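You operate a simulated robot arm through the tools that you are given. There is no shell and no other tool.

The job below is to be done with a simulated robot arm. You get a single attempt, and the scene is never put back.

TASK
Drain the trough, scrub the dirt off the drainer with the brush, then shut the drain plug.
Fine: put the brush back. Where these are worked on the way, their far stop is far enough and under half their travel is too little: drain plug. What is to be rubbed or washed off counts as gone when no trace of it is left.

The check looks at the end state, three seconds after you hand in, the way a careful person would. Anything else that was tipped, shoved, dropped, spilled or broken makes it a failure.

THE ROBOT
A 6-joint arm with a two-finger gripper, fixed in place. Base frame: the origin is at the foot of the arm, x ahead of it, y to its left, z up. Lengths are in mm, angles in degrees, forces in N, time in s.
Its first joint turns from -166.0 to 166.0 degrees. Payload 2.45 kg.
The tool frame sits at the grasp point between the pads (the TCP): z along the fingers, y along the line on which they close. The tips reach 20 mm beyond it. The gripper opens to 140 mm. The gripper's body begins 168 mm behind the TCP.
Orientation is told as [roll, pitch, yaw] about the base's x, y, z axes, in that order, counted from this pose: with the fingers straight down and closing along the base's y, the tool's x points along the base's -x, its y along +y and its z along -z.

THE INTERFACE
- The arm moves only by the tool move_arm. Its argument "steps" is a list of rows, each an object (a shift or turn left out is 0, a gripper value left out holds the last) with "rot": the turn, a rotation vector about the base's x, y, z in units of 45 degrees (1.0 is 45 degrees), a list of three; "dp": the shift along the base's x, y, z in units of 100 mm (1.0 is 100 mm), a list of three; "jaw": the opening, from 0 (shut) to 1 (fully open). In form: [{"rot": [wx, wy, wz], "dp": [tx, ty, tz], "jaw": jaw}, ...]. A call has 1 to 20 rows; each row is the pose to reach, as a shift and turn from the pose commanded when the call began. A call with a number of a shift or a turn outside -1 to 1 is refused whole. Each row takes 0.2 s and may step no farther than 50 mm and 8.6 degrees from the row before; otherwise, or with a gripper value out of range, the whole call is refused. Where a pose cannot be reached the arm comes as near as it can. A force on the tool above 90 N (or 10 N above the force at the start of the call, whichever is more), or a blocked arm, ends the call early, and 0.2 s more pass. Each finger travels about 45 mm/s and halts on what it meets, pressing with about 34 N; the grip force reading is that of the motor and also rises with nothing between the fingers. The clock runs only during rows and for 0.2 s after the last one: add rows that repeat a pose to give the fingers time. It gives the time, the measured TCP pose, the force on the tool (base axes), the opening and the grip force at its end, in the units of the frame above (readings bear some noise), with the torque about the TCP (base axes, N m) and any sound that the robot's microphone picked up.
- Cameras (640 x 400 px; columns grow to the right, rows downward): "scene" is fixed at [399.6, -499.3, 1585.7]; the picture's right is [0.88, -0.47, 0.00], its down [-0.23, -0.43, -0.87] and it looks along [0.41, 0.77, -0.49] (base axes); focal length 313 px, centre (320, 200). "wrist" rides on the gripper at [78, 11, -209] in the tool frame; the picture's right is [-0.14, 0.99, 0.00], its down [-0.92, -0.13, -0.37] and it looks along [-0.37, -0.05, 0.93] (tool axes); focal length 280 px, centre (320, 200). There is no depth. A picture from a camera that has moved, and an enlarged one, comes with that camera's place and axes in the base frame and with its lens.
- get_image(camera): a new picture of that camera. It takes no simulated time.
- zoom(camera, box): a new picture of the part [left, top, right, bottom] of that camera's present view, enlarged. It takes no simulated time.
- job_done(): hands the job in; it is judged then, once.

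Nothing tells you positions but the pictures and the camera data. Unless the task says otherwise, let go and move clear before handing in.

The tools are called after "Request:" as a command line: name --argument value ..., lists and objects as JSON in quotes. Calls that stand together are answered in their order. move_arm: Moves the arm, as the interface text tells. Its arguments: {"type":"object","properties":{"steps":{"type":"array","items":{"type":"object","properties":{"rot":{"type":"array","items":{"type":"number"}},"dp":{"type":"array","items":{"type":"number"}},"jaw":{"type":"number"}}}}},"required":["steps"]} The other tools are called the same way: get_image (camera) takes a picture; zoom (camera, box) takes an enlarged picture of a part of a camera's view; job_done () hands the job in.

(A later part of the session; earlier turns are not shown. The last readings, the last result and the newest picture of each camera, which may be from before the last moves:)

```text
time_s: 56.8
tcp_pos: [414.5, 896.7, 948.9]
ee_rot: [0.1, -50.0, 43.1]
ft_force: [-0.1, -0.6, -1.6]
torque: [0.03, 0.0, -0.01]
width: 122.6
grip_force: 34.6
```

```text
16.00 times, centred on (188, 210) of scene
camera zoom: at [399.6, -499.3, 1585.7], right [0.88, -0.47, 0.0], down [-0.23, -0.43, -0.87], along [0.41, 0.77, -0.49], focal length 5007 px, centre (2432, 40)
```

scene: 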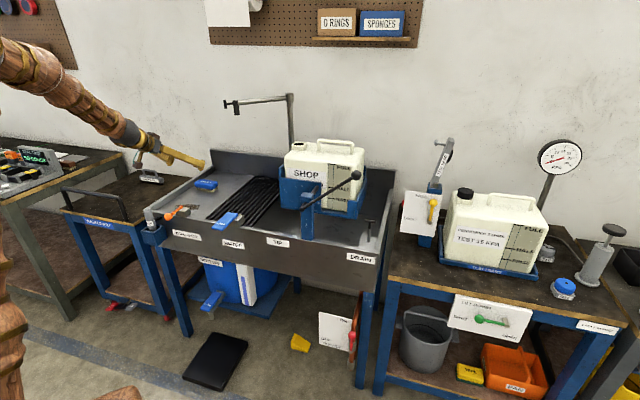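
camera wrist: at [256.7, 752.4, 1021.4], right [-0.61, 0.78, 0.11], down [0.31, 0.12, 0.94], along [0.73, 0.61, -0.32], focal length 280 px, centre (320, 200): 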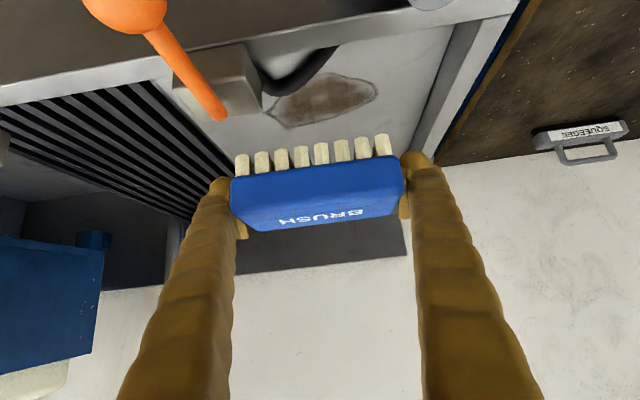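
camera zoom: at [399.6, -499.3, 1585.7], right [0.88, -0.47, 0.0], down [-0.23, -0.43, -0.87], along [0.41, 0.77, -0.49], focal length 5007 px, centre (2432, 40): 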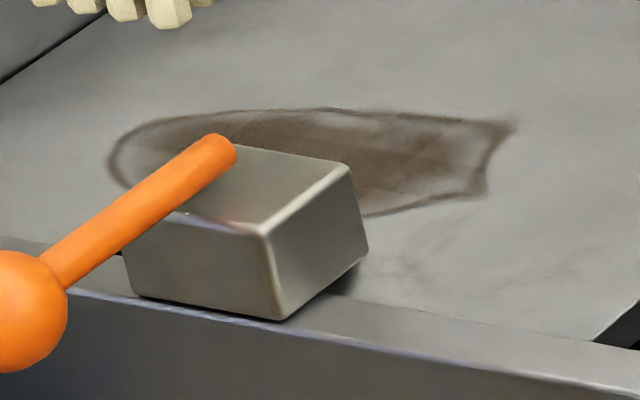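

Request:
move_arm --steps '[{"dp": [0.2, 0.15, -0.35]}, {"dp": [0.422, 0.326, -0.7]}, {"dp": [0.422, 0.326, -0.93]}, {"dp": [0.422, 0.326, -0.994]}, {"dp": [0.595, 0.507, -0.994]}, {"dp": [0.422, 0.326, -0.994]}, {"dp": [0.595, 0.507, -0.994]}, {"dp": [0.422, 0.326, -0.994]}, {"dp": [0.595, 0.507, -0.994]}, {"dp": [0.422, 0.326, -0.994]}, {"dp": [0.595, 0.507, -0.994]}, {"dp": [0.422, 0.326, -0.994]}, {"dp": [0.595, 0.507, -0.994]}, {"dp": [0.422, 0.326, -0.994]}, {"dp": [0.595, 0.507, -0.994]}, {"dp": [0.422, 0.326, -0.994]}, {"dp": [0.595, 0.507, -0.994]}, {"dp": [0.422, 0.326, -0.994]}, {"dp": [0.595, 0.507, -0.994]}, {"dp": [0.422, 0.326, -0.994]}]'

Request:
zoom --camera "scene" --box '[130, 170, 240, 240]'

Request:
zoom --camera "wrist" --box '[160, 40, 480, 240]'

```text
time_s: 61.0
tcp_pos: [457.5, 931.1, 851.0]
ee_rot: [0.0, -50.1, 43.0]
ft_force: [0.4, 2.7, 7.0]
torque: [-0.09, -0.2, 0.09]
width: 122.7
grip_force: 34.1
```

```text
5.71 times, centred on (185, 205) of scene
camera zoom: at [399.6, -499.3, 1585.7], right [0.88, -0.47, 0.0], down [-0.23, -0.43, -0.87], along [0.41, 0.77, -0.49], focal length 1788 px, centre (1091, 171)
```

zoom: 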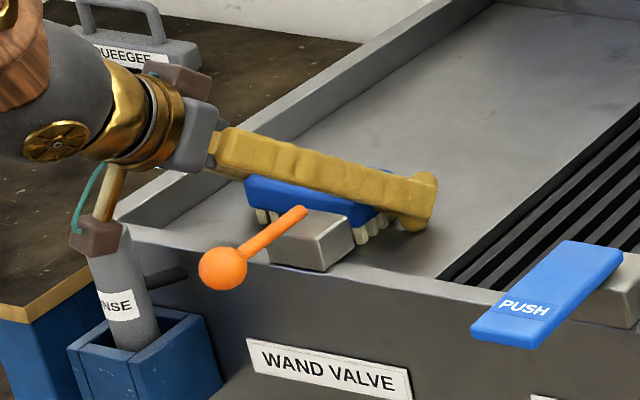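

```text
2.00 times, centred on (320, 140) of wrist
camera zoom: at [295.5, 794.0, 923.2], right [-0.61, 0.78, 0.11], down [0.31, 0.12, 0.94], along [0.73, 0.61, -0.32], focal length 561 px, centre (320, 320)
```

zoom: 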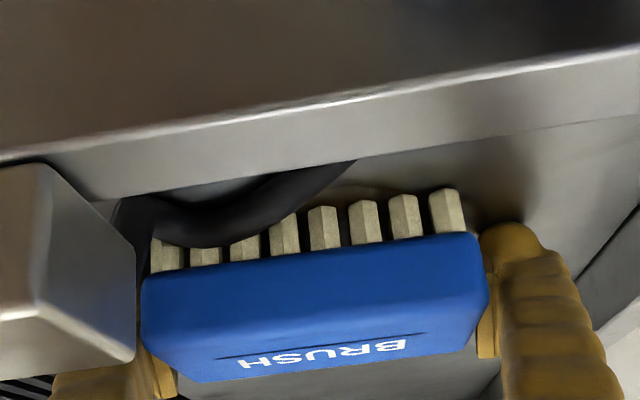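

Request:
move_arm --steps '[{"dp": [0, 0, 0.1]}, {"dp": [0, 0, 0.4]}, {"dp": [0, 0, 0.8]}, {"dp": [-0.2, -0.2, 1.0]}, {"dp": [-0.42, -0.32, 1.0]}]'

Request:
zoom --camera "wrist" --box '[200, 40, 420, 170]'

```text
time_s: 62.2
tcp_pos: [415.8, 898.1, 950.6]
ee_rot: [0.0, -50.1, 43.0]
ft_force: [0.0, -0.3, -1.4]
torque: [0.03, -0.02, 0.0]
width: 122.6
grip_force: 33.9
```

```text
2.91 times, centred on (310, 105) of wrist
camera zoom: at [253.1, 761.6, 1023.6], right [-0.61, 0.78, 0.11], down [0.31, 0.12, 0.94], along [0.73, 0.61, -0.32], focal length 816 px, centre (349, 476)
```

zoom: 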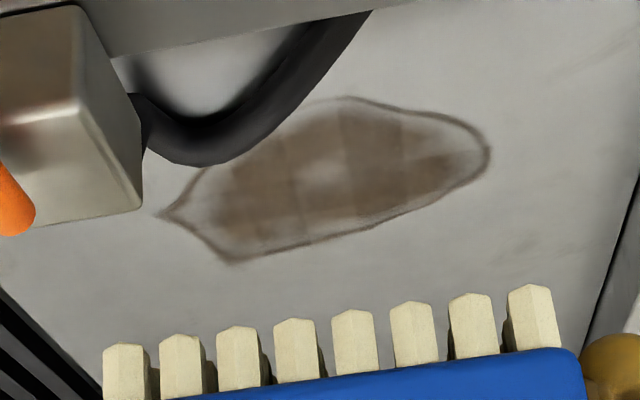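

Request:
move_arm --steps '[{"dp": [0.2, 0.15, -0.35]}, {"dp": [0.422, 0.326, -0.7]}, {"dp": [0.422, 0.326, -0.94]}, {"dp": [0.422, 0.326, -1.0]}, {"dp": [0.595, 0.507, -1.0]}, {"dp": [0.422, 0.326, -1.0]}, {"dp": [0.595, 0.507, -1.0]}, {"dp": [0.422, 0.326, -1.0]}, {"dp": [0.595, 0.507, -1.0]}, {"dp": [0.422, 0.326, -1.0]}, {"dp": [0.595, 0.507, -1.0]}, {"dp": [0.422, 0.326, -1.0]}, {"dp": [0.595, 0.507, -1.0]}, {"dp": [0.422, 0.326, -1.0]}, {"dp": [0.595, 0.507, -1.0]}, {"dp": [0.422, 0.326, -1.0]}, {"dp": [0.595, 0.507, -1.0]}, {"dp": [0.422, 0.326, -1.0]}, {"dp": [0.595, 0.507, -1.0]}, {"dp": [0.422, 0.326, -1.0]}]'

Request:
move_arm --steps '[{"dp": [0.173, 0.181, -0.007]}, {"dp": [0, 0, -0.007]}, {"dp": [0.173, 0.181, -0.007]}, {"dp": [0, 0, -0.007]}, {"dp": [0.173, 0.181, -0.007]}, {"dp": [0, 0, -0.007]}, {"dp": [0.173, 0.181, -0.007]}, {"dp": [0, 0, -0.007]}, {"dp": [0.173, 0.181, -0.007]}, {"dp": [0, 0, -0.007]}, {"dp": [0.173, 0.181, -0.007]}, {"dp": [0, 0, -0.007]}, {"dp": [0.173, 0.181, -0.007]}, {"dp": [0, 0, -0.007]}, {"dp": [0.173, 0.181, -0.007]}, {"dp": [0, 0, -0.007]}, {"dp": [0.173, 0.181, -0.007]}, {"dp": [0, 0, -0.007]}]'

Request:
move_arm --steps '[{"dp": [0, 0, 0.1]}, {"dp": [0, 0, 0.4]}, {"dp": [0, 0, 0.8]}, {"dp": [-0.2, -0.2, 1.0]}, {"dp": [-0.42, -0.32, 1.0]}]'

Request:
zoom --camera "wrist" --box '[200, 40, 420, 170]'

```text
time_s: 66.4
tcp_pos: [457.1, 930.4, 850.5]
ee_rot: [-0.1, -50.1, 43.0]
ft_force: [1.7, 4.3, 8.4]
torque: [-0.08, -0.16, 0.06]
width: 122.6
grip_force: 34.2
```

```text
time_s: 70.2
tcp_pos: [457.8, 931.8, 850.8]
ee_rot: [0.1, -50.3, 43.1]
ft_force: [8.6, 11.3, 37.3]
torque: [-0.96, -0.54, 0.37]
width: 122.8
grip_force: 34.2
```

```text
time_s: 71.4
tcp_pos: [414.7, 897.9, 949.3]
ee_rot: [-0.1, -50.1, 43.1]
ft_force: [-0.8, -0.6, -1.0]
torque: [0.01, 0.01, 0.0]
width: 122.8
grip_force: 34.0
```

```text
2.91 times, centred on (310, 105) of wrist
camera zoom: at [253.0, 761.4, 1022.4], right [-0.61, 0.78, 0.11], down [0.31, 0.12, 0.94], along [0.73, 0.61, -0.32], focal length 816 px, centre (349, 476)
```

zoom: 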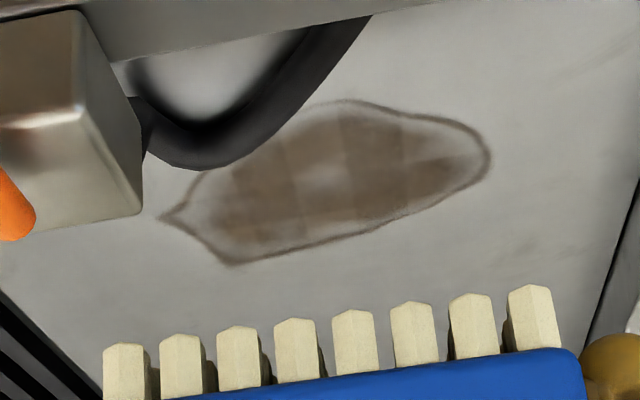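

Request:
zoom --camera "wrist" --box '[245, 65, 375, 140]'

```text
4.92 times, centred on (310, 102) of wrist
camera zoom: at [253.0, 761.4, 1022.4], right [-0.61, 0.78, 0.11], down [0.31, 0.12, 0.94], along [0.73, 0.61, -0.32], focal length 1380 px, centre (369, 680)
```

zoom: 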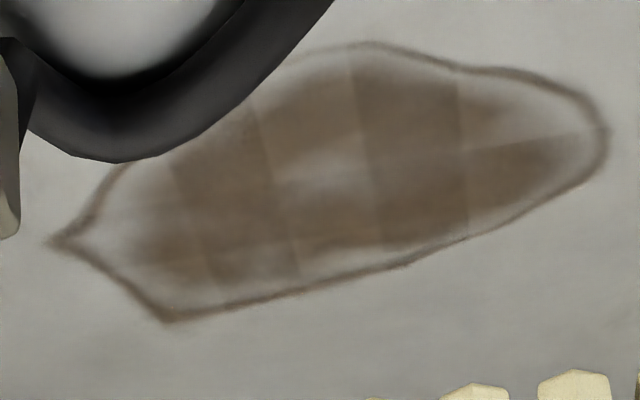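

Request:
move_arm --steps '[{"dp": [0.08, 0.2, -0.35]}, {"dp": [0.15, 0.4, -0.7]}, {"dp": [0.152, 0.443, -0.94]}, {"dp": [0.152, 0.443, -1.0]}, {"dp": [0.608, 0.339, -1.0]}, {"dp": [0.152, 0.443, -1.0]}, {"dp": [0.608, 0.339, -1.0]}, {"dp": [0.152, 0.443, -1.0]}, {"dp": [0.608, 0.339, -1.0]}, {"dp": [0.152, 0.443, -1.0]}, {"dp": [0.608, 0.339, -1.0]}, {"dp": [0.152, 0.443, -1.0]}, {"dp": [0.608, 0.339, -1.0]}, {"dp": [0.152, 0.443, -1.0]}, {"dp": [0.608, 0.339, -1.0]}, {"dp": [0.152, 0.443, -1.0]}, {"dp": [0.608, 0.339, -1.0]}, {"dp": [0.152, 0.443, -1.0]}, {"dp": [0.608, 0.339, -1.0]}, {"dp": [0.152, 0.443, -1.0]}]'

Request:
zoom --camera "scene" --box '[130, 170, 240, 240]'

Request:
zoom --camera "wrist" --box '[160, 40, 480, 240]'

```text
time_s: 74.5
tcp_pos: [448.2, 940.6, 850.9]
ee_rot: [0.2, -50.2, 43.4]
ft_force: [-1.4, 1.3, 4.5]
torque: [-0.22, -0.25, -0.07]
width: 122.6
grip_force: 34.5
stopped in row 15: the force on the tool passed its limit at 140 N (the readings are from after the stop); the commanded pose is now the measured one
```

```text
5.71 times, centred on (185, 205) of scene
camera zoom: at [399.6, -499.3, 1585.7], right [0.88, -0.47, 0.0], down [-0.23, -0.43, -0.87], along [0.41, 0.77, -0.49], focal length 1788 px, centre (1091, 171)
```

zoom: 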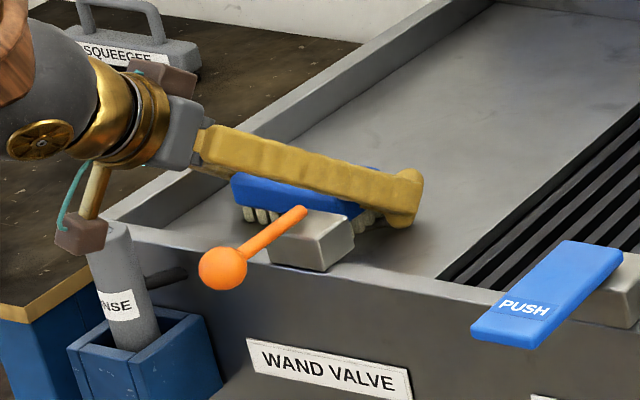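

```text
2.00 times, centred on (320, 140) of wrist
camera zoom: at [286.6, 802.9, 922.8], right [-0.62, 0.78, 0.11], down [0.31, 0.12, 0.94], along [0.72, 0.61, -0.31], focal length 561 px, centre (320, 320)
```

zoom: 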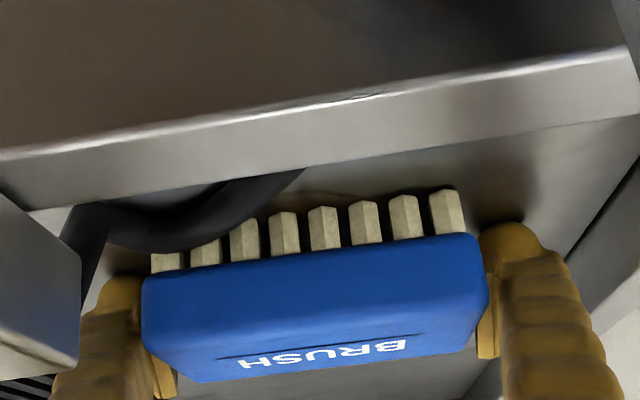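

Request:
move_arm --steps '[{"dp": [0, 0, 0.1]}, {"dp": [0, 0, 0.4]}, {"dp": [0, 0, 0.8]}, {"dp": [-0.15, -0.2, 1.0]}, {"dp": [-0.33, -0.43, 1.0]}]'

Request:
zoom --camera "wrist" --box '[245, 65, 375, 140]'

Request:
get_image --camera "wrist"

```text
time_s: 75.7
tcp_pos: [415.6, 896.6, 949.9]
ee_rot: [0.1, -50.2, 43.2]
ft_force: [0.4, 0.3, -2.1]
torque: [0.04, 0.0, 0.04]
width: 122.4
grip_force: 34.0
```

```text
4.92 times, centred on (310, 102) of wrist
camera zoom: at [254.3, 759.5, 1022.6], right [-0.61, 0.78, 0.11], down [0.31, 0.12, 0.94], along [0.72, 0.61, -0.32], focal length 1380 px, centre (369, 680)
```

zoom: 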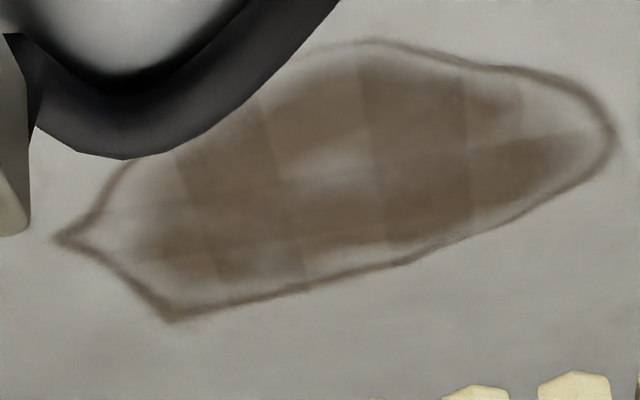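

```text
taken
camera wrist: at [254.3, 759.5, 1022.6], right [-0.61, 0.78, 0.11], down [0.31, 0.12, 0.94], along [0.72, 0.61, -0.32], focal length 280 px, centre (320, 200)
```

wrist: 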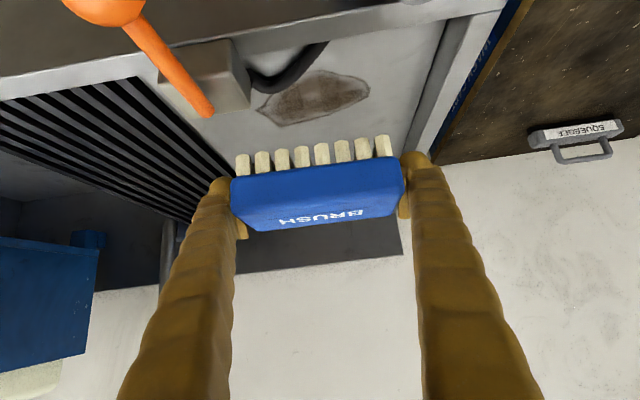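

Request:
zoom --camera "scene" --box '[172, 200, 204, 220]'

Request:
zoom --camera "scene" --box '[140, 160, 250, 230]'

```text
16.00 times, centred on (188, 210) of scene
camera zoom: at [399.6, -499.3, 1585.7], right [0.88, -0.47, 0.0], down [-0.23, -0.43, -0.87], along [0.41, 0.77, -0.49], focal length 5007 px, centre (2432, 40)
```

zoom: 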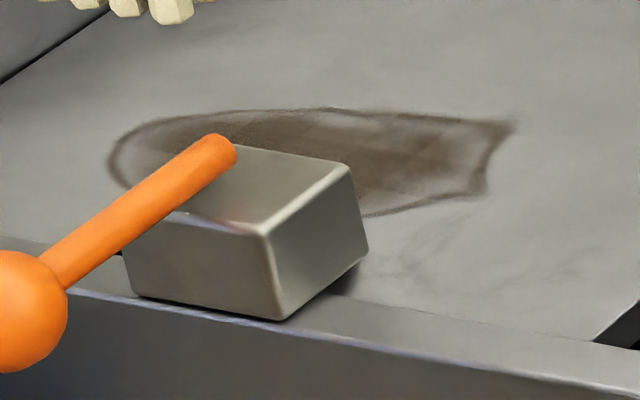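

```text
5.71 times, centred on (195, 195) of scene
camera zoom: at [399.6, -499.3, 1585.7], right [0.88, -0.47, 0.0], down [-0.23, -0.43, -0.87], along [0.41, 0.77, -0.49], focal length 1788 px, centre (1034, 229)
```

zoom: 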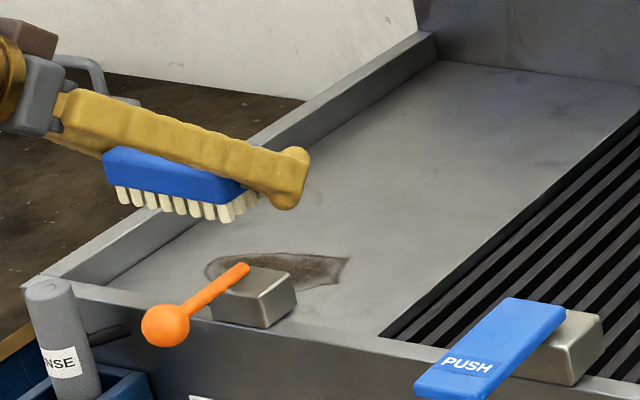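

To judge whether rubbing changes anything, I'll go back to exactly the earlier viewpoint and compare like with like.

Request:
move_arm --steps '[{"dp": [-0.05, 0.05, 0.4]}, {"dp": [-0.105, 0.111, 0.8]}, {"dp": [-0.105, 0.111, 0.8]}]'

Request:
zoom --camera "wrist" --box '[220, 0, 360, 90]'

Request:
zoom --camera "wrist" --box '[140, 0, 420, 160]'

```text
time_s: 76.5
tcp_pos: [405.3, 907.3, 1030.7]
ee_rot: [0.1, -50.3, 43.3]
ft_force: [-0.4, -1.2, -2.1]
torque: [0.01, -0.01, 0.0]
width: 122.4
grip_force: 33.9
```

```text
4.44 times, centred on (290, 45) of wrist
camera zoom: at [242.9, 770.5, 1102.7], right [-0.62, 0.78, 0.11], down [0.31, 0.12, 0.94], along [0.72, 0.61, -0.31], focal length 1246 px, centre (453, 889)
```

zoom: 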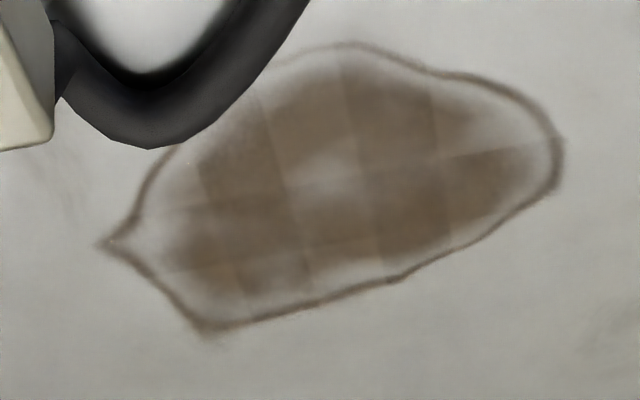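

```text
2.29 times, centred on (280, 80) of wrist
camera zoom: at [242.9, 770.5, 1102.7], right [-0.62, 0.78, 0.11], down [0.31, 0.12, 0.94], along [0.72, 0.61, -0.31], focal length 641 px, centre (411, 474)
```

zoom: 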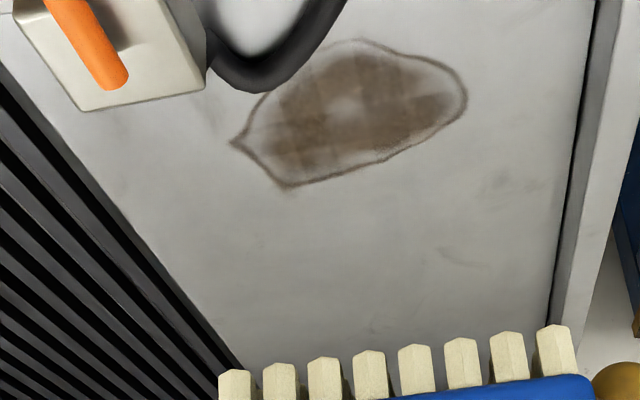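

Request:
move_arm --steps '[{"dp": [0.2, 0.1, -0.35]}, {"dp": [0.42, 0.2, -0.7]}, {"dp": [0.6, 0.28, -1.0]}]'

Request:
move_arm --steps '[{"dp": [0, 0, -0.4]}, {"dp": [0, 0, -0.7]}, {"dp": [0, 0, -0.8]}, {"dp": [0, 0, -0.82]}]'

```text
time_s: 77.3
tcp_pos: [465.1, 935.6, 931.1]
ee_rot: [0.2, -50.3, 43.2]
ft_force: [0.9, -0.3, -0.9]
torque: [-0.04, 0.04, 0.01]
width: 122.4
grip_force: 33.9
```

```text
time_s: 78.3
tcp_pos: [465.2, 936.2, 850.1]
ee_rot: [0.1, -50.4, 43.2]
ft_force: [-2.5, -7.1, 28.9]
torque: [-1.59, -0.29, -0.2]
width: 122.3
grip_force: 33.7
```

Request:
move_arm --steps '[{"dp": [0.07, 0.072, -0.003]}, {"dp": [0.14, 0.144, -0.003]}, {"dp": [0.07, 0.072, -0.003]}, {"dp": [0, 0, -0.003]}, {"dp": [-0.06, -0.062, -0.003]}, {"dp": [0, 0, -0.003]}, {"dp": [0.07, 0.072, -0.003]}, {"dp": [0.14, 0.144, -0.003]}, {"dp": [0.07, 0.072, -0.003]}, {"dp": [0, 0, -0.003]}, {"dp": [-0.06, -0.062, -0.003]}, {"dp": [0, 0, -0.003]}, {"dp": [0.07, 0.072, -0.003]}, {"dp": [0.14, 0.144, -0.003]}, {"dp": [0.07, 0.072, -0.003]}, {"dp": [0, 0, -0.003]}, {"dp": [-0.06, -0.062, -0.003]}, {"dp": [0, 0, -0.003]}, {"dp": [0.07, 0.072, -0.003]}, {"dp": [0, 0, -0.003]}]'

Request:
move_arm --steps '[{"dp": [0, 0, 0.1]}, {"dp": [0, 0, 0.4]}, {"dp": [0, 0, 0.823]}, {"dp": [-0.2, -0.1, 1.0]}]'

Request:
move_arm --steps '[{"dp": [-0.15, -0.05, 0.4]}, {"dp": [-0.4, -0.18, 0.803]}, {"dp": [-0.4, -0.18, 0.803]}]'

Request:
zoom --camera "wrist" --box '[220, 0, 360, 90]'

Request:
zoom --camera "wrist" --box '[140, 0, 420, 160]'

```text
time_s: 80.9
tcp_pos: [462.7, 933.4, 850.9]
ee_rot: [0.2, -50.4, 43.1]
ft_force: [4.8, 3.2, 11.6]
torque: [-0.64, -0.71, 0.39]
width: 122.7
grip_force: 34.1
stopped in row 12: the force on the tool passed its limit at 95 N (the readings are from after the stop); the commanded pose is now the measured one
```

```text
time_s: 81.9
tcp_pos: [440.1, 923.1, 947.7]
ee_rot: [0.3, -50.3, 43.2]
ft_force: [0.2, -0.3, -0.2]
torque: [0.06, -0.06, -0.03]
width: 122.5
grip_force: 34.4
```

```text
time_s: 82.7
tcp_pos: [400.1, 905.4, 1029.7]
ee_rot: [0.2, -50.3, 43.0]
ft_force: [0.1, 1.5, -0.7]
torque: [-0.01, 0.02, 0.03]
width: 122.5
grip_force: 34.2
```

```text
4.44 times, centred on (290, 45) of wrist
camera zoom: at [237.8, 768.0, 1102.4], right [-0.61, 0.78, 0.11], down [0.31, 0.12, 0.94], along [0.72, 0.61, -0.31], focal length 1246 px, centre (453, 889)
```

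zoom: 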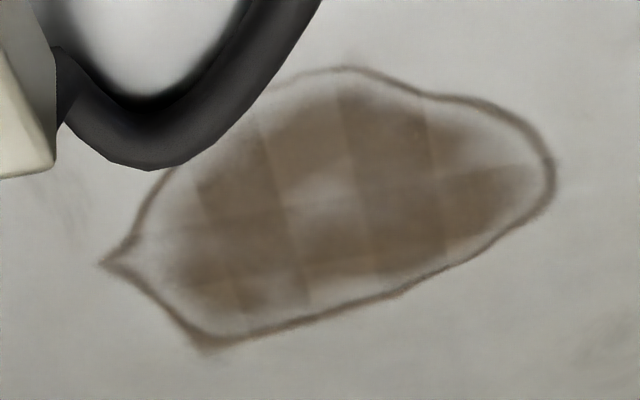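

```text
2.29 times, centred on (280, 80) of wrist
camera zoom: at [237.8, 768.0, 1102.4], right [-0.61, 0.78, 0.11], down [0.31, 0.12, 0.94], along [0.72, 0.61, -0.31], focal length 641 px, centre (411, 474)
```

zoom: 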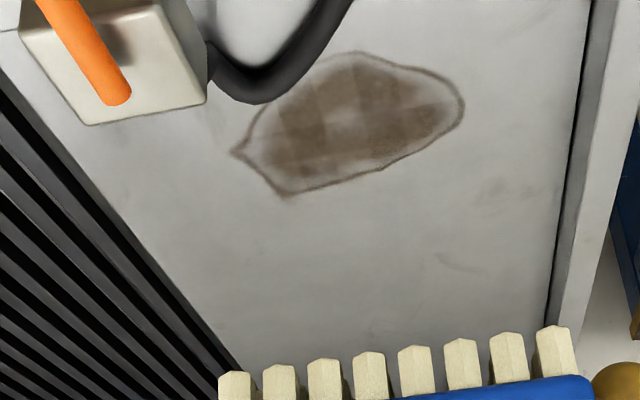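

Request:
zoom --camera "scene" --box '[186, 203, 202, 213]'

Request:
zoom --camera "wrist" --box '[270, 20, 310, 45]'

```text
16.00 times, centred on (194, 208) of scene
camera zoom: at [399.6, -499.3, 1585.7], right [0.88, -0.47, 0.0], down [-0.23, -0.43, -0.87], along [0.41, 0.77, -0.49], focal length 5007 px, centre (2336, 72)
```

zoom: 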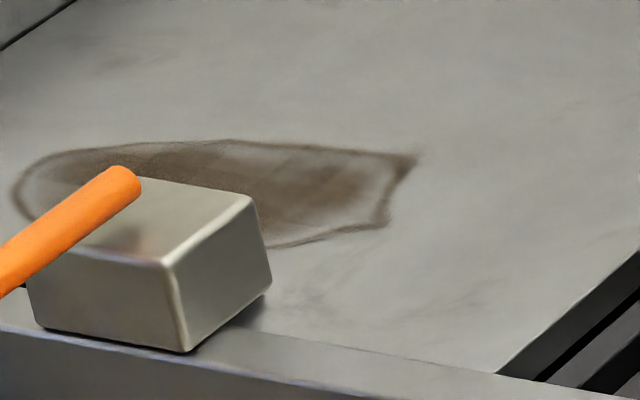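

```text
16.00 times, centred on (290, 32) of wrist
camera zoom: at [237.8, 768.0, 1102.4], right [-0.61, 0.78, 0.11], down [0.31, 0.12, 0.94], along [0.72, 0.61, -0.31], focal length 4486 px, centre (800, 2880)
```

zoom: 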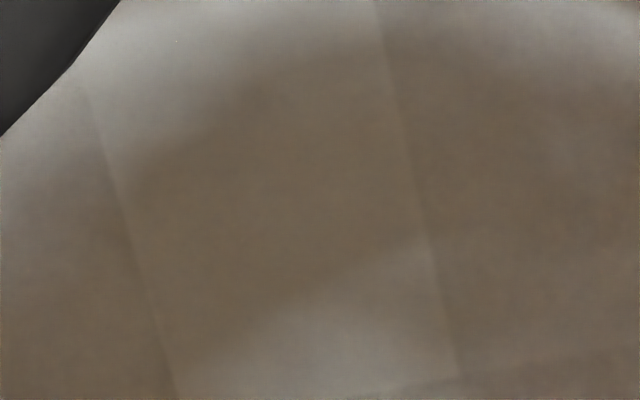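

Request:
move_arm --steps '[{"dp": [0.15, 0.15, -0.35]}, {"dp": [0.3, 0.3, -0.7]}, {"dp": [0.36, 0.43, -1.0]}]'

Request:
move_arm --steps '[{"dp": [0, 0, -0.4]}, {"dp": [0, 0, -0.7]}, {"dp": [0, 0, -0.79]}, {"dp": [0, 0, -0.8]}]'

```text
time_s: 83.5
tcp_pos: [436.9, 950.3, 929.4]
ee_rot: [0.2, -50.3, 43.1]
ft_force: [1.2, 0.2, -0.5]
torque: [0.0, -0.02, 0.01]
width: 122.3
grip_force: 34.1
```

```text
time_s: 84.5
tcp_pos: [437.6, 947.0, 850.6]
ee_rot: [0.4, -50.3, 43.1]
ft_force: [-3.8, 0.9, 16.9]
torque: [-0.81, -0.61, -0.1]
width: 122.7
grip_force: 34.2
```

Request:
move_arm --steps '[{"dp": [-0.08, -0.08, 0]}, {"dp": [-0.16, -0.165, 0]}, {"dp": [-0.08, -0.08, 0]}, {"dp": [0, 0, 0]}, {"dp": [-0.16, -0.165, 0]}, {"dp": [0, 0, 0]}, {"dp": [-0.16, -0.165, 0]}, {"dp": [0, 0, 0]}, {"dp": [-0.16, -0.165, 0]}, {"dp": [0, 0, 0]}, {"dp": [-0.16, -0.165, 0]}, {"dp": [0, 0, 0]}, {"dp": [-0.16, -0.165, 0]}, {"dp": [0, 0, 0]}, {"dp": [-0.16, -0.165, 0]}, {"dp": [0, 0, 0]}, {"dp": [-0.16, -0.165, 0]}, {"dp": [0, 0, 0]}, {"dp": [-0.16, -0.165, 0]}, {"dp": [0, 0, 0]}]'

Request:
move_arm --steps '[{"dp": [-0.16, -0.165, 0]}, {"dp": [0, 0, 0]}, {"dp": [-0.16, -0.165, 0]}, {"dp": [0, 0, 0]}, {"dp": [-0.16, -0.165, 0]}, {"dp": [0, 0, 0]}, {"dp": [-0.16, -0.165, 0]}, {"dp": [0, 0, 0]}, {"dp": [-0.16, -0.165, 0]}, {"dp": [0, 0, 0]}, {"dp": [-0.16, -0.165, 0]}, {"dp": [0, 0, 0]}, {"dp": [-0.16, -0.165, 0]}, {"dp": [0, 0, 0]}, {"dp": [-0.16, -0.165, 0]}, {"dp": [0, 0, 0]}, {"dp": [-0.16, -0.165, 0]}, {"dp": [0, 0, 0]}]'

Request:
move_arm --steps '[{"dp": [0, 0, 0.1]}, {"dp": [0, 0, 0.4]}, {"dp": [0, 0, 0.8]}, {"dp": [-0.15, -0.2, 1.0]}]'

Request:
move_arm --steps '[{"dp": [-0.1, -0.1, 0.4]}, {"dp": [-0.21, -0.23, 0.803]}, {"dp": [-0.21, -0.23, 0.803]}]'

Request:
zoom --camera "wrist" --box '[220, 0, 360, 90]'

Request:
zoom --camera "scene" --box '[186, 203, 202, 213]'

```text
time_s: 88.3
tcp_pos: [429.8, 941.4, 851.0]
ee_rot: [0.4, -50.3, 42.9]
ft_force: [3.1, 1.6, 7.3]
torque: [-0.42, -0.45, 0.23]
width: 122.5
grip_force: 34.0
stopped in row 18: the force on the tool passed its limit at 110 N (the readings are from after the stop); the commanded pose is now the measured one
```

```text
time_s: 89.1
tcp_pos: [423.0, 931.6, 856.2]
ee_rot: [0.3, -50.8, 42.9]
ft_force: [0.4, -0.2, -1.1]
torque: [-0.01, 0.02, 0.09]
width: 122.5
grip_force: 34.3
stopped in row 4: the force on the tool passed its limit at 100 N (the readings are from after the stop); the commanded pose is now the measured one
```

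```text
time_s: 90.1
tcp_pos: [407.5, 911.0, 955.5]
ee_rot: [0.2, -50.7, 43.1]
ft_force: [0.5, 0.0, -2.3]
torque: [0.05, -0.04, 0.0]
width: 122.5
grip_force: 34.1
```

```text
time_s: 90.9
tcp_pos: [387.2, 889.3, 1034.6]
ee_rot: [0.3, -50.7, 43.0]
ft_force: [0.7, 0.4, -1.4]
torque: [0.05, -0.06, 0.0]
width: 122.5
grip_force: 34.3
```

```text
4.44 times, centred on (290, 45) of wrist
camera zoom: at [224.1, 751.5, 1104.9], right [-0.61, 0.78, 0.11], down [0.31, 0.11, 0.95], along [0.73, 0.61, -0.31], focal length 1246 px, centre (453, 889)
```

zoom: 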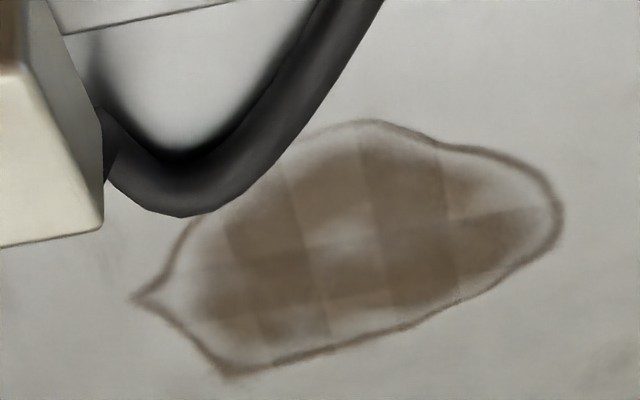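

```text
16.00 times, centred on (194, 208) of scene
camera zoom: at [399.6, -499.3, 1585.7], right [0.88, -0.47, 0.0], down [-0.23, -0.43, -0.87], along [0.41, 0.77, -0.49], focal length 5007 px, centre (2336, 72)
```

zoom: 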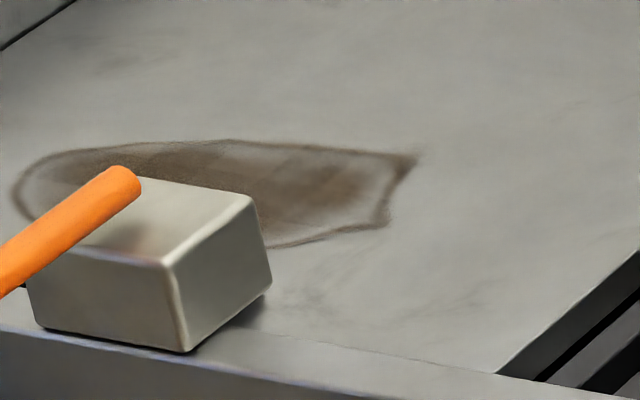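

I see only slow fading, and the torque readings say the brush presses on one corner (near-right) rather than flat. I'll restore the exact pick-up orientation and then level the brush with the help of the torque reading.

Request:
move_arm --steps '[{"dp": [0.25, 0.16, -0.33], "rot": [-0.0152, 0.0101, -0.0051]}, {"dp": [0.5, 0.32, -0.66], "rot": [-0.0152, 0.0101, -0.0051]}, {"dp": [0.77, 0.475, -1.0], "rot": [-0.0152, 0.0101, -0.0051]}, {"dp": [0.77, 0.475, -1.0], "rot": [-0.0152, 0.0101, -0.0051]}]'

Request:
move_arm --steps '[{"dp": [0, 0, -0.4]}, {"dp": [0, 0, -0.7]}, {"dp": [0, 0, -0.8]}, {"dp": [0, 0, -0.8]}]'

Request:
move_arm --steps '[{"dp": [0, 0, -0.04]}, {"dp": [0, 0, -0.05]}, {"dp": [0, 0, -0.05]}]'

```text
time_s: 91.9
tcp_pos: [462.4, 937.0, 934.7]
ee_rot: [-0.1, -50.0, 42.9]
ft_force: [0.6, 0.3, -0.8]
torque: [0.0, -0.01, -0.01]
width: 122.4
grip_force: 34.4
```

```text
time_s: 92.9
tcp_pos: [461.7, 937.2, 854.9]
ee_rot: [0.0, -50.0, 43.0]
ft_force: [0.4, 0.4, -2.1]
torque: [0.02, 0.03, -0.02]
width: 122.5
grip_force: 33.8
```

```text
time_s: 93.7
tcp_pos: [462.9, 936.4, 849.9]
ee_rot: [-0.1, -50.0, 43.0]
ft_force: [-0.5, 0.0, 2.0]
torque: [0.09, 0.04, 0.01]
width: 122.3
grip_force: 34.0
```

Request:
move_arm --steps '[{"dp": [0, 0, -0.008]}, {"dp": [0, 0, -0.008]}, {"dp": [0, 0, -0.008]}]'

Request:
zoom --camera "wrist" --box '[160, 60, 480, 240]'

Request:
zoom --camera "scene" --box '[150, 180, 230, 230]'

```text
time_s: 94.5
tcp_pos: [462.0, 937.2, 850.4]
ee_rot: [0.0, -49.9, 43.0]
ft_force: [0.2, 4.3, 8.7]
torque: [0.04, 0.02, 0.03]
width: 122.6
grip_force: 33.6
```

```text
2.00 times, centred on (320, 150) of wrist
camera zoom: at [300.2, 800.2, 923.3], right [-0.61, 0.78, 0.11], down [0.31, 0.12, 0.94], along [0.73, 0.61, -0.32], focal length 561 px, centre (320, 300)
```

zoom: 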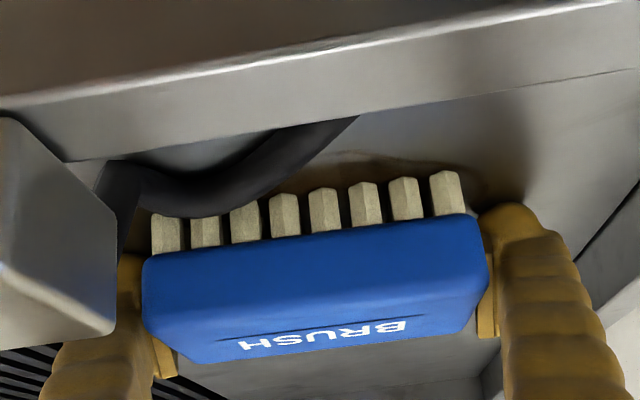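

```text
8.00 times, centred on (190, 205) of scene
camera zoom: at [399.6, -499.3, 1585.7], right [0.88, -0.47, 0.0], down [-0.23, -0.43, -0.87], along [0.41, 0.77, -0.49], focal length 2504 px, centre (1360, 160)
```

zoom: 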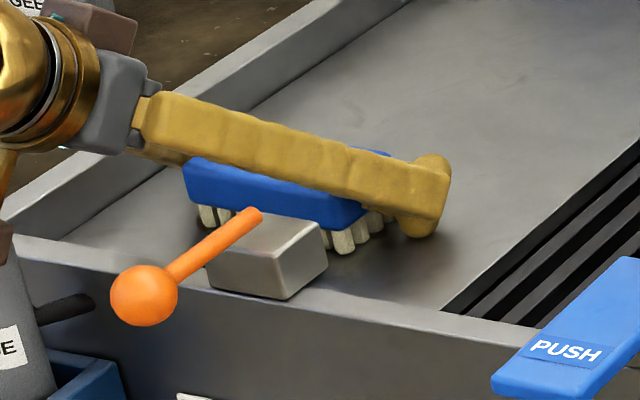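

Request:
move_arm --steps '[{"dp": [0.1, 0.104, 0]}, {"dp": [-0.07, -0.072, 0]}, {"dp": [0.1, 0.104, 0]}, {"dp": [-0.07, -0.072, 0]}, {"dp": [0.1, 0.104, 0]}, {"dp": [-0.07, -0.072, 0]}, {"dp": [0.1, 0.104, 0]}, {"dp": [-0.07, -0.072, 0]}, {"dp": [0.1, 0.104, 0]}, {"dp": [-0.07, -0.072, 0]}, {"dp": [0.1, 0.104, 0]}, {"dp": [-0.07, -0.072, 0]}, {"dp": [0.1, 0.104, 0]}, {"dp": [-0.07, -0.072, 0]}, {"dp": [0.1, 0.104, 0]}, {"dp": [-0.07, -0.072, 0]}, {"dp": [0.1, 0.104, 0]}, {"dp": [-0.07, -0.072, 0]}, {"dp": [0.1, 0.104, 0]}, {"dp": [0, 0, 0]}]'

Request:
move_arm --steps '[{"dp": [0, 0, 0.1]}, {"dp": [0, 0, 0.4]}, {"dp": [0, 0, 0.8]}, {"dp": [-0.3, -0.2, 1.0]}]'

Request:
move_arm --steps '[{"dp": [-0.2, -0.05, 0.4]}, {"dp": [-0.28, -0.09, 0.808]}, {"dp": [-0.28, -0.09, 0.808]}]'

Request:
zoom --camera "wrist" --box '[220, 0, 360, 90]'

Request:
zoom --camera "scene" --box '[186, 203, 202, 213]'

```text
time_s: 98.7
tcp_pos: [463.4, 937.1, 850.3]
ee_rot: [0.0, -50.0, 43.1]
ft_force: [5.2, 5.9, 19.2]
torque: [0.22, 0.08, -0.05]
width: 122.7
grip_force: 34.3
```

```text
time_s: 99.7
tcp_pos: [432.5, 916.0, 949.6]
ee_rot: [0.1, -49.8, 43.1]
ft_force: [-0.1, -0.3, -1.5]
torque: [0.05, -0.04, -0.03]
width: 122.3
grip_force: 34.1
```

```text
time_s: 100.5
tcp_pos: [404.4, 906.8, 1032.7]
ee_rot: [-0.1, -50.0, 43.0]
ft_force: [-0.8, 0.1, -1.6]
torque: [0.02, -0.03, -0.01]
width: 122.5
grip_force: 33.8
```

```text
4.44 times, centred on (290, 45) of wrist
camera zoom: at [242.4, 770.7, 1104.6], right [-0.61, 0.78, 0.1], down [0.31, 0.12, 0.94], along [0.73, 0.61, -0.32], focal length 1246 px, centre (453, 889)
```

zoom: 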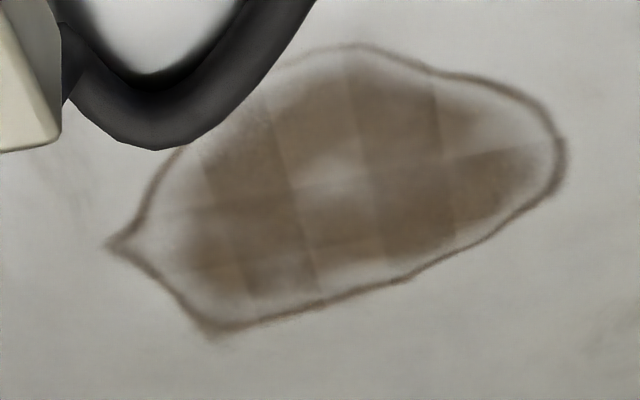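

```text
16.00 times, centred on (194, 208) of scene
camera zoom: at [399.6, -499.3, 1585.7], right [0.88, -0.47, 0.0], down [-0.23, -0.43, -0.87], along [0.41, 0.77, -0.49], focal length 5007 px, centre (2336, 72)
```

zoom: 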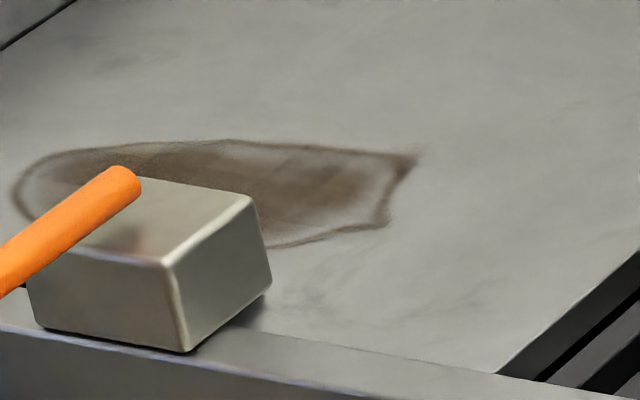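

Request:
move_arm --steps '[{"dp": [0.2, 0.1, -0.33]}, {"dp": [0.4, 0.2, -0.66]}, {"dp": [0.58, 0.29, -1.0]}, {"dp": [0.58, 0.29, -1.0]}]'

Request:
move_arm --steps '[{"dp": [0, 0, -0.4]}, {"dp": [0, 0, -0.7]}, {"dp": [0, 0, -0.8]}, {"dp": [0, 0, -0.816]}, {"dp": [0.1, 0.104, -0.816]}, {"dp": [-0.07, -0.072, -0.816]}, {"dp": [0.1, 0.104, -0.816]}, {"dp": [-0.07, -0.072, -0.816]}, {"dp": [0.1, 0.104, -0.816]}, {"dp": [-0.07, -0.072, -0.816]}, {"dp": [0.1, 0.104, -0.816]}, {"dp": [-0.07, -0.072, -0.816]}, {"dp": [0.1, 0.104, -0.816]}, {"dp": [-0.07, -0.072, -0.816]}, {"dp": [0.1, 0.104, -0.816]}, {"dp": [-0.07, -0.072, -0.816]}, {"dp": [0.1, 0.104, -0.816]}, {"dp": [-0.07, -0.072, -0.816]}, {"dp": [0.1, 0.104, -0.816]}, {"dp": [0, 0, -0.816]}]'

Request:
move_arm --steps '[{"dp": [0.1, 0.104, 0]}, {"dp": [-0.07, -0.072, 0]}, {"dp": [0.1, 0.104, 0]}, {"dp": [-0.07, -0.072, 0]}, {"dp": [0.1, 0.104, 0]}, {"dp": [-0.07, -0.072, 0]}, {"dp": [0.1, 0.104, 0]}, {"dp": [-0.07, -0.072, 0]}, {"dp": [0.1, 0.104, 0]}, {"dp": [-0.07, -0.072, 0]}, {"dp": [0.1, 0.104, 0]}, {"dp": [-0.07, -0.072, 0]}, {"dp": [0.1, 0.104, 0]}, {"dp": [-0.07, -0.072, 0]}, {"dp": [0.1, 0.104, 0]}, {"dp": [-0.07, -0.072, 0]}, {"dp": [0.1, 0.104, 0]}, {"dp": [-0.07, -0.072, 0]}, {"dp": [0.1, 0.104, 0]}, {"dp": [0, 0, 0]}]'

Request:
move_arm --steps '[{"dp": [0.1, 0.104, 0]}, {"dp": [-0.07, -0.072, 0]}, {"dp": [0.1, 0.104, 0]}, {"dp": [-0.07, -0.072, 0]}, {"dp": [0.1, 0.104, 0]}, {"dp": [-0.07, -0.072, 0]}, {"dp": [0.1, 0.104, 0]}, {"dp": [-0.07, -0.072, 0]}, {"dp": [0.1, 0.104, 0]}, {"dp": [-0.07, -0.072, 0]}, {"dp": [0.1, 0.104, 0]}, {"dp": [-0.07, -0.072, 0]}, {"dp": [0.1, 0.104, 0]}, {"dp": [-0.07, -0.072, 0]}, {"dp": [0.1, 0.104, 0]}, {"dp": [-0.07, -0.072, 0]}, {"dp": [0.1, 0.104, 0]}, {"dp": [-0.07, -0.072, 0]}, {"dp": [0.1, 0.104, 0]}, {"dp": [0, 0, 0]}]'

Request:
move_arm --steps '[{"dp": [0, 0, 0.1]}, {"dp": [0, 0, 0.4]}, {"dp": [0, 0, 0.8]}, {"dp": [-0.3, -0.2, 1.0]}]'

Request:
move_arm --steps '[{"dp": [-0.2, -0.05, 0.4]}, {"dp": [-0.28, -0.09, 0.816]}, {"dp": [-0.28, -0.09, 0.816]}]'

Request:
zoom --camera "wrist" --box '[220, 0, 360, 90]'

Request:
zoom --camera "scene" --box '[186, 203, 202, 213]'

```text
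time_s: 101.5
tcp_pos: [462.0, 935.6, 929.7]
ee_rot: [-0.1, -50.0, 43.0]
ft_force: [-0.9, 0.5, -1.1]
torque: [0.03, -0.05, -0.03]
width: 122.7
grip_force: 34.1
```

```text
time_s: 105.7
tcp_pos: [464.1, 936.8, 850.9]
ee_rot: [0.0, -50.1, 42.9]
ft_force: [10.9, 10.5, 38.2]
torque: [0.26, -0.04, -0.05]
width: 122.5
grip_force: 33.6
```

```text
time_s: 107.7
tcp_pos: [463.6, 939.1, 850.0]
ee_rot: [0.0, -49.9, 43.0]
ft_force: [-0.2, -0.9, 6.7]
torque: [0.03, 0.0, -0.04]
width: 122.6
grip_force: 34.1
stopped in row 9: the force on the tool passed its limit at 132 N (the readings are from after the stop); the commanded pose is now the measured one
```

```text
time_s: 111.9
tcp_pos: [464.3, 939.1, 851.1]
ee_rot: [0.0, -50.1, 43.1]
ft_force: [4.1, 5.9, 17.3]
torque: [0.15, 0.02, -0.04]
width: 122.6
grip_force: 33.9
```

```text
time_s: 112.9
tcp_pos: [434.3, 918.3, 948.9]
ee_rot: [-0.1, -49.9, 43.0]
ft_force: [0.0, 0.6, -1.4]
torque: [0.04, -0.07, 0.01]
width: 122.4
grip_force: 33.6
```

```text
time_s: 113.7
tcp_pos: [406.7, 910.2, 1031.5]
ee_rot: [-0.1, -50.0, 43.0]
ft_force: [0.0, -0.5, -1.8]
torque: [0.01, -0.01, -0.01]
width: 122.7
grip_force: 34.0
```

```text
4.44 times, centred on (290, 45) of wrist
camera zoom: at [244.1, 773.0, 1105.1], right [-0.61, 0.78, 0.1], down [0.31, 0.12, 0.94], along [0.73, 0.61, -0.32], focal length 1246 px, centre (453, 889)
```

zoom: 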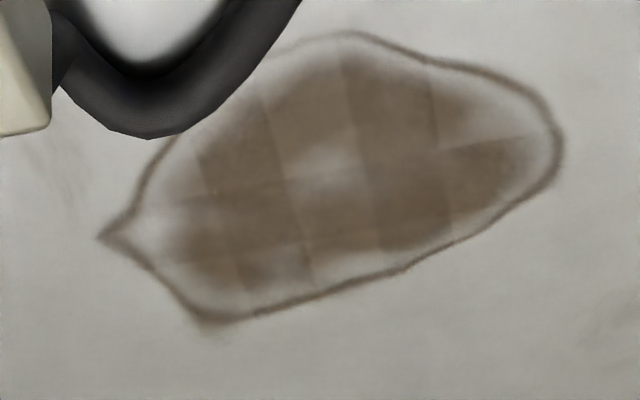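

```text
16.00 times, centred on (194, 208) of scene
camera zoom: at [399.6, -499.3, 1585.7], right [0.88, -0.47, 0.0], down [-0.23, -0.43, -0.87], along [0.41, 0.77, -0.49], focal length 5007 px, centre (2336, 72)
```

zoom: 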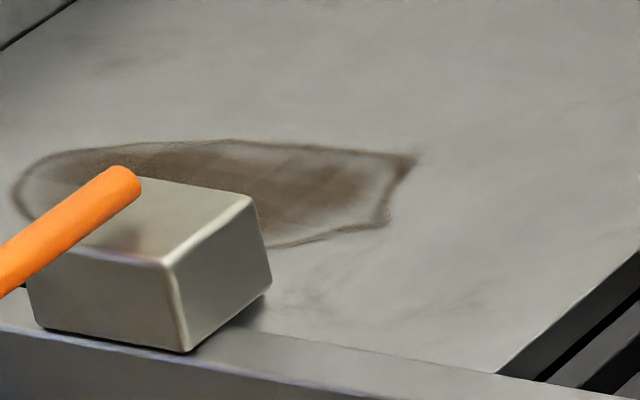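

Request:
move_arm --steps '[{"dp": [0.2, 0.1, -0.33]}, {"dp": [0.4, 0.2, -0.66]}, {"dp": [0.56, 0.27, -1.0]}, {"dp": [0.56, 0.27, -1.0]}]'

Request:
move_arm --steps '[{"dp": [0, 0, -0.4]}, {"dp": [0, 0, -0.7]}, {"dp": [0, 0, -0.8]}, {"dp": [0, 0, -0.825]}, {"dp": [0.04, 0.042, -0.825]}, {"dp": [0.08, 0.084, -0.825]}, {"dp": [0.12, 0.126, -0.825]}, {"dp": [0.08, 0.084, -0.825]}, {"dp": [0.04, 0.042, -0.825]}, {"dp": [0, 0, -0.825]}, {"dp": [-0.04, -0.042, -0.825]}, {"dp": [-0.07, -0.072, -0.825]}, {"dp": [-0.03, -0.03, -0.825]}, {"dp": [0, 0, -0.825]}, {"dp": [0.04, 0.042, -0.825]}, {"dp": [0.08, 0.084, -0.825]}, {"dp": [0.12, 0.126, -0.825]}, {"dp": [0.08, 0.084, -0.825]}, {"dp": [0.04, 0.042, -0.825]}, {"dp": [0, 0, -0.825]}]'

Request:
move_arm --steps '[{"dp": [-0.04, -0.042, 0]}, {"dp": [-0.07, -0.072, 0]}, {"dp": [-0.03, -0.03, 0]}, {"dp": [0, 0, 0]}, {"dp": [0.04, 0.042, 0]}, {"dp": [0.08, 0.084, 0]}, {"dp": [0.12, 0.126, 0]}, {"dp": [0.08, 0.084, 0]}, {"dp": [0.04, 0.042, 0]}, {"dp": [0, 0, 0]}, {"dp": [-0.04, -0.042, 0]}, {"dp": [-0.07, -0.072, 0]}, {"dp": [-0.03, -0.03, 0]}, {"dp": [0, 0, 0]}, {"dp": [0.04, 0.042, 0]}, {"dp": [0.08, 0.084, 0]}, {"dp": [0.12, 0.126, 0]}, {"dp": [0.08, 0.084, 0]}, {"dp": [0.04, 0.042, 0]}, {"dp": [0, 0, 0]}]'

Request:
move_arm --steps '[{"dp": [0, 0, 0.1]}, {"dp": [0, 0, 0.4]}, {"dp": [0, 0, 0.8]}, {"dp": [-0.3, -0.2, 1.0]}]'

Request:
move_arm --steps '[{"dp": [-0.2, -0.05, 0.4]}, {"dp": [-0.26, -0.07, 0.825]}, {"dp": [-0.26, -0.07, 0.825]}]'

Request:
zoom --camera "wrist" --box '[220, 0, 360, 90]'

Request:
zoom --camera "scene" --box '[186, 203, 202, 213]'

```text
time_s: 114.7
tcp_pos: [462.2, 936.3, 932.1]
ee_rot: [0.0, -50.0, 43.1]
ft_force: [0.1, -0.3, -1.3]
torque: [0.03, -0.01, 0.04]
width: 122.5
grip_force: 34.2
```

```text
time_s: 118.9
tcp_pos: [463.0, 936.6, 849.8]
ee_rot: [0.0, -50.1, 43.0]
ft_force: [13.6, 13.5, 47.6]
torque: [0.11, -0.2, 0.01]
width: 122.6
grip_force: 34.2
```

```text
time_s: 123.1
tcp_pos: [462.7, 935.7, 849.6]
ee_rot: [0.0, -50.1, 43.1]
ft_force: [15.1, 12.9, 48.6]
torque: [0.18, -0.09, -0.07]
width: 122.5
grip_force: 33.5
```

```text
time_s: 124.1
tcp_pos: [431.3, 916.3, 946.7]
ee_rot: [-0.1, -49.9, 43.1]
ft_force: [0.0, 0.5, -1.6]
torque: [0.08, -0.05, 0.01]
width: 122.5
grip_force: 34.0
```

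```text
time_s: 124.9
tcp_pos: [407.3, 908.0, 1031.9]
ee_rot: [-0.1, -50.0, 43.0]
ft_force: [0.1, 0.0, -1.2]
torque: [0.07, -0.04, 0.01]
width: 122.5
grip_force: 34.1
```

```text
4.44 times, centred on (290, 45) of wrist
camera zoom: at [243.2, 773.1, 1104.9], right [-0.61, 0.78, 0.1], down [0.31, 0.12, 0.94], along [0.73, 0.61, -0.32], focal length 1246 px, centre (453, 889)
```

zoom: 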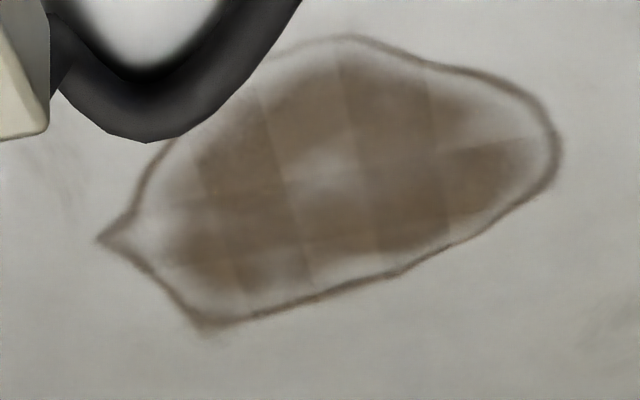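

```text
16.00 times, centred on (194, 208) of scene
camera zoom: at [399.6, -499.3, 1585.7], right [0.88, -0.47, 0.0], down [-0.23, -0.43, -0.87], along [0.41, 0.77, -0.49], focal length 5007 px, centre (2336, 72)
```

zoom: 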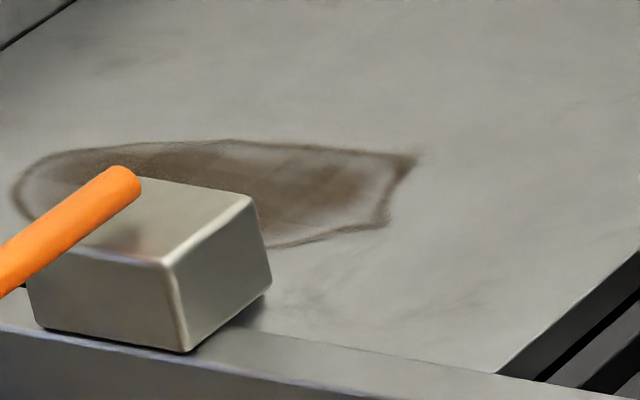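

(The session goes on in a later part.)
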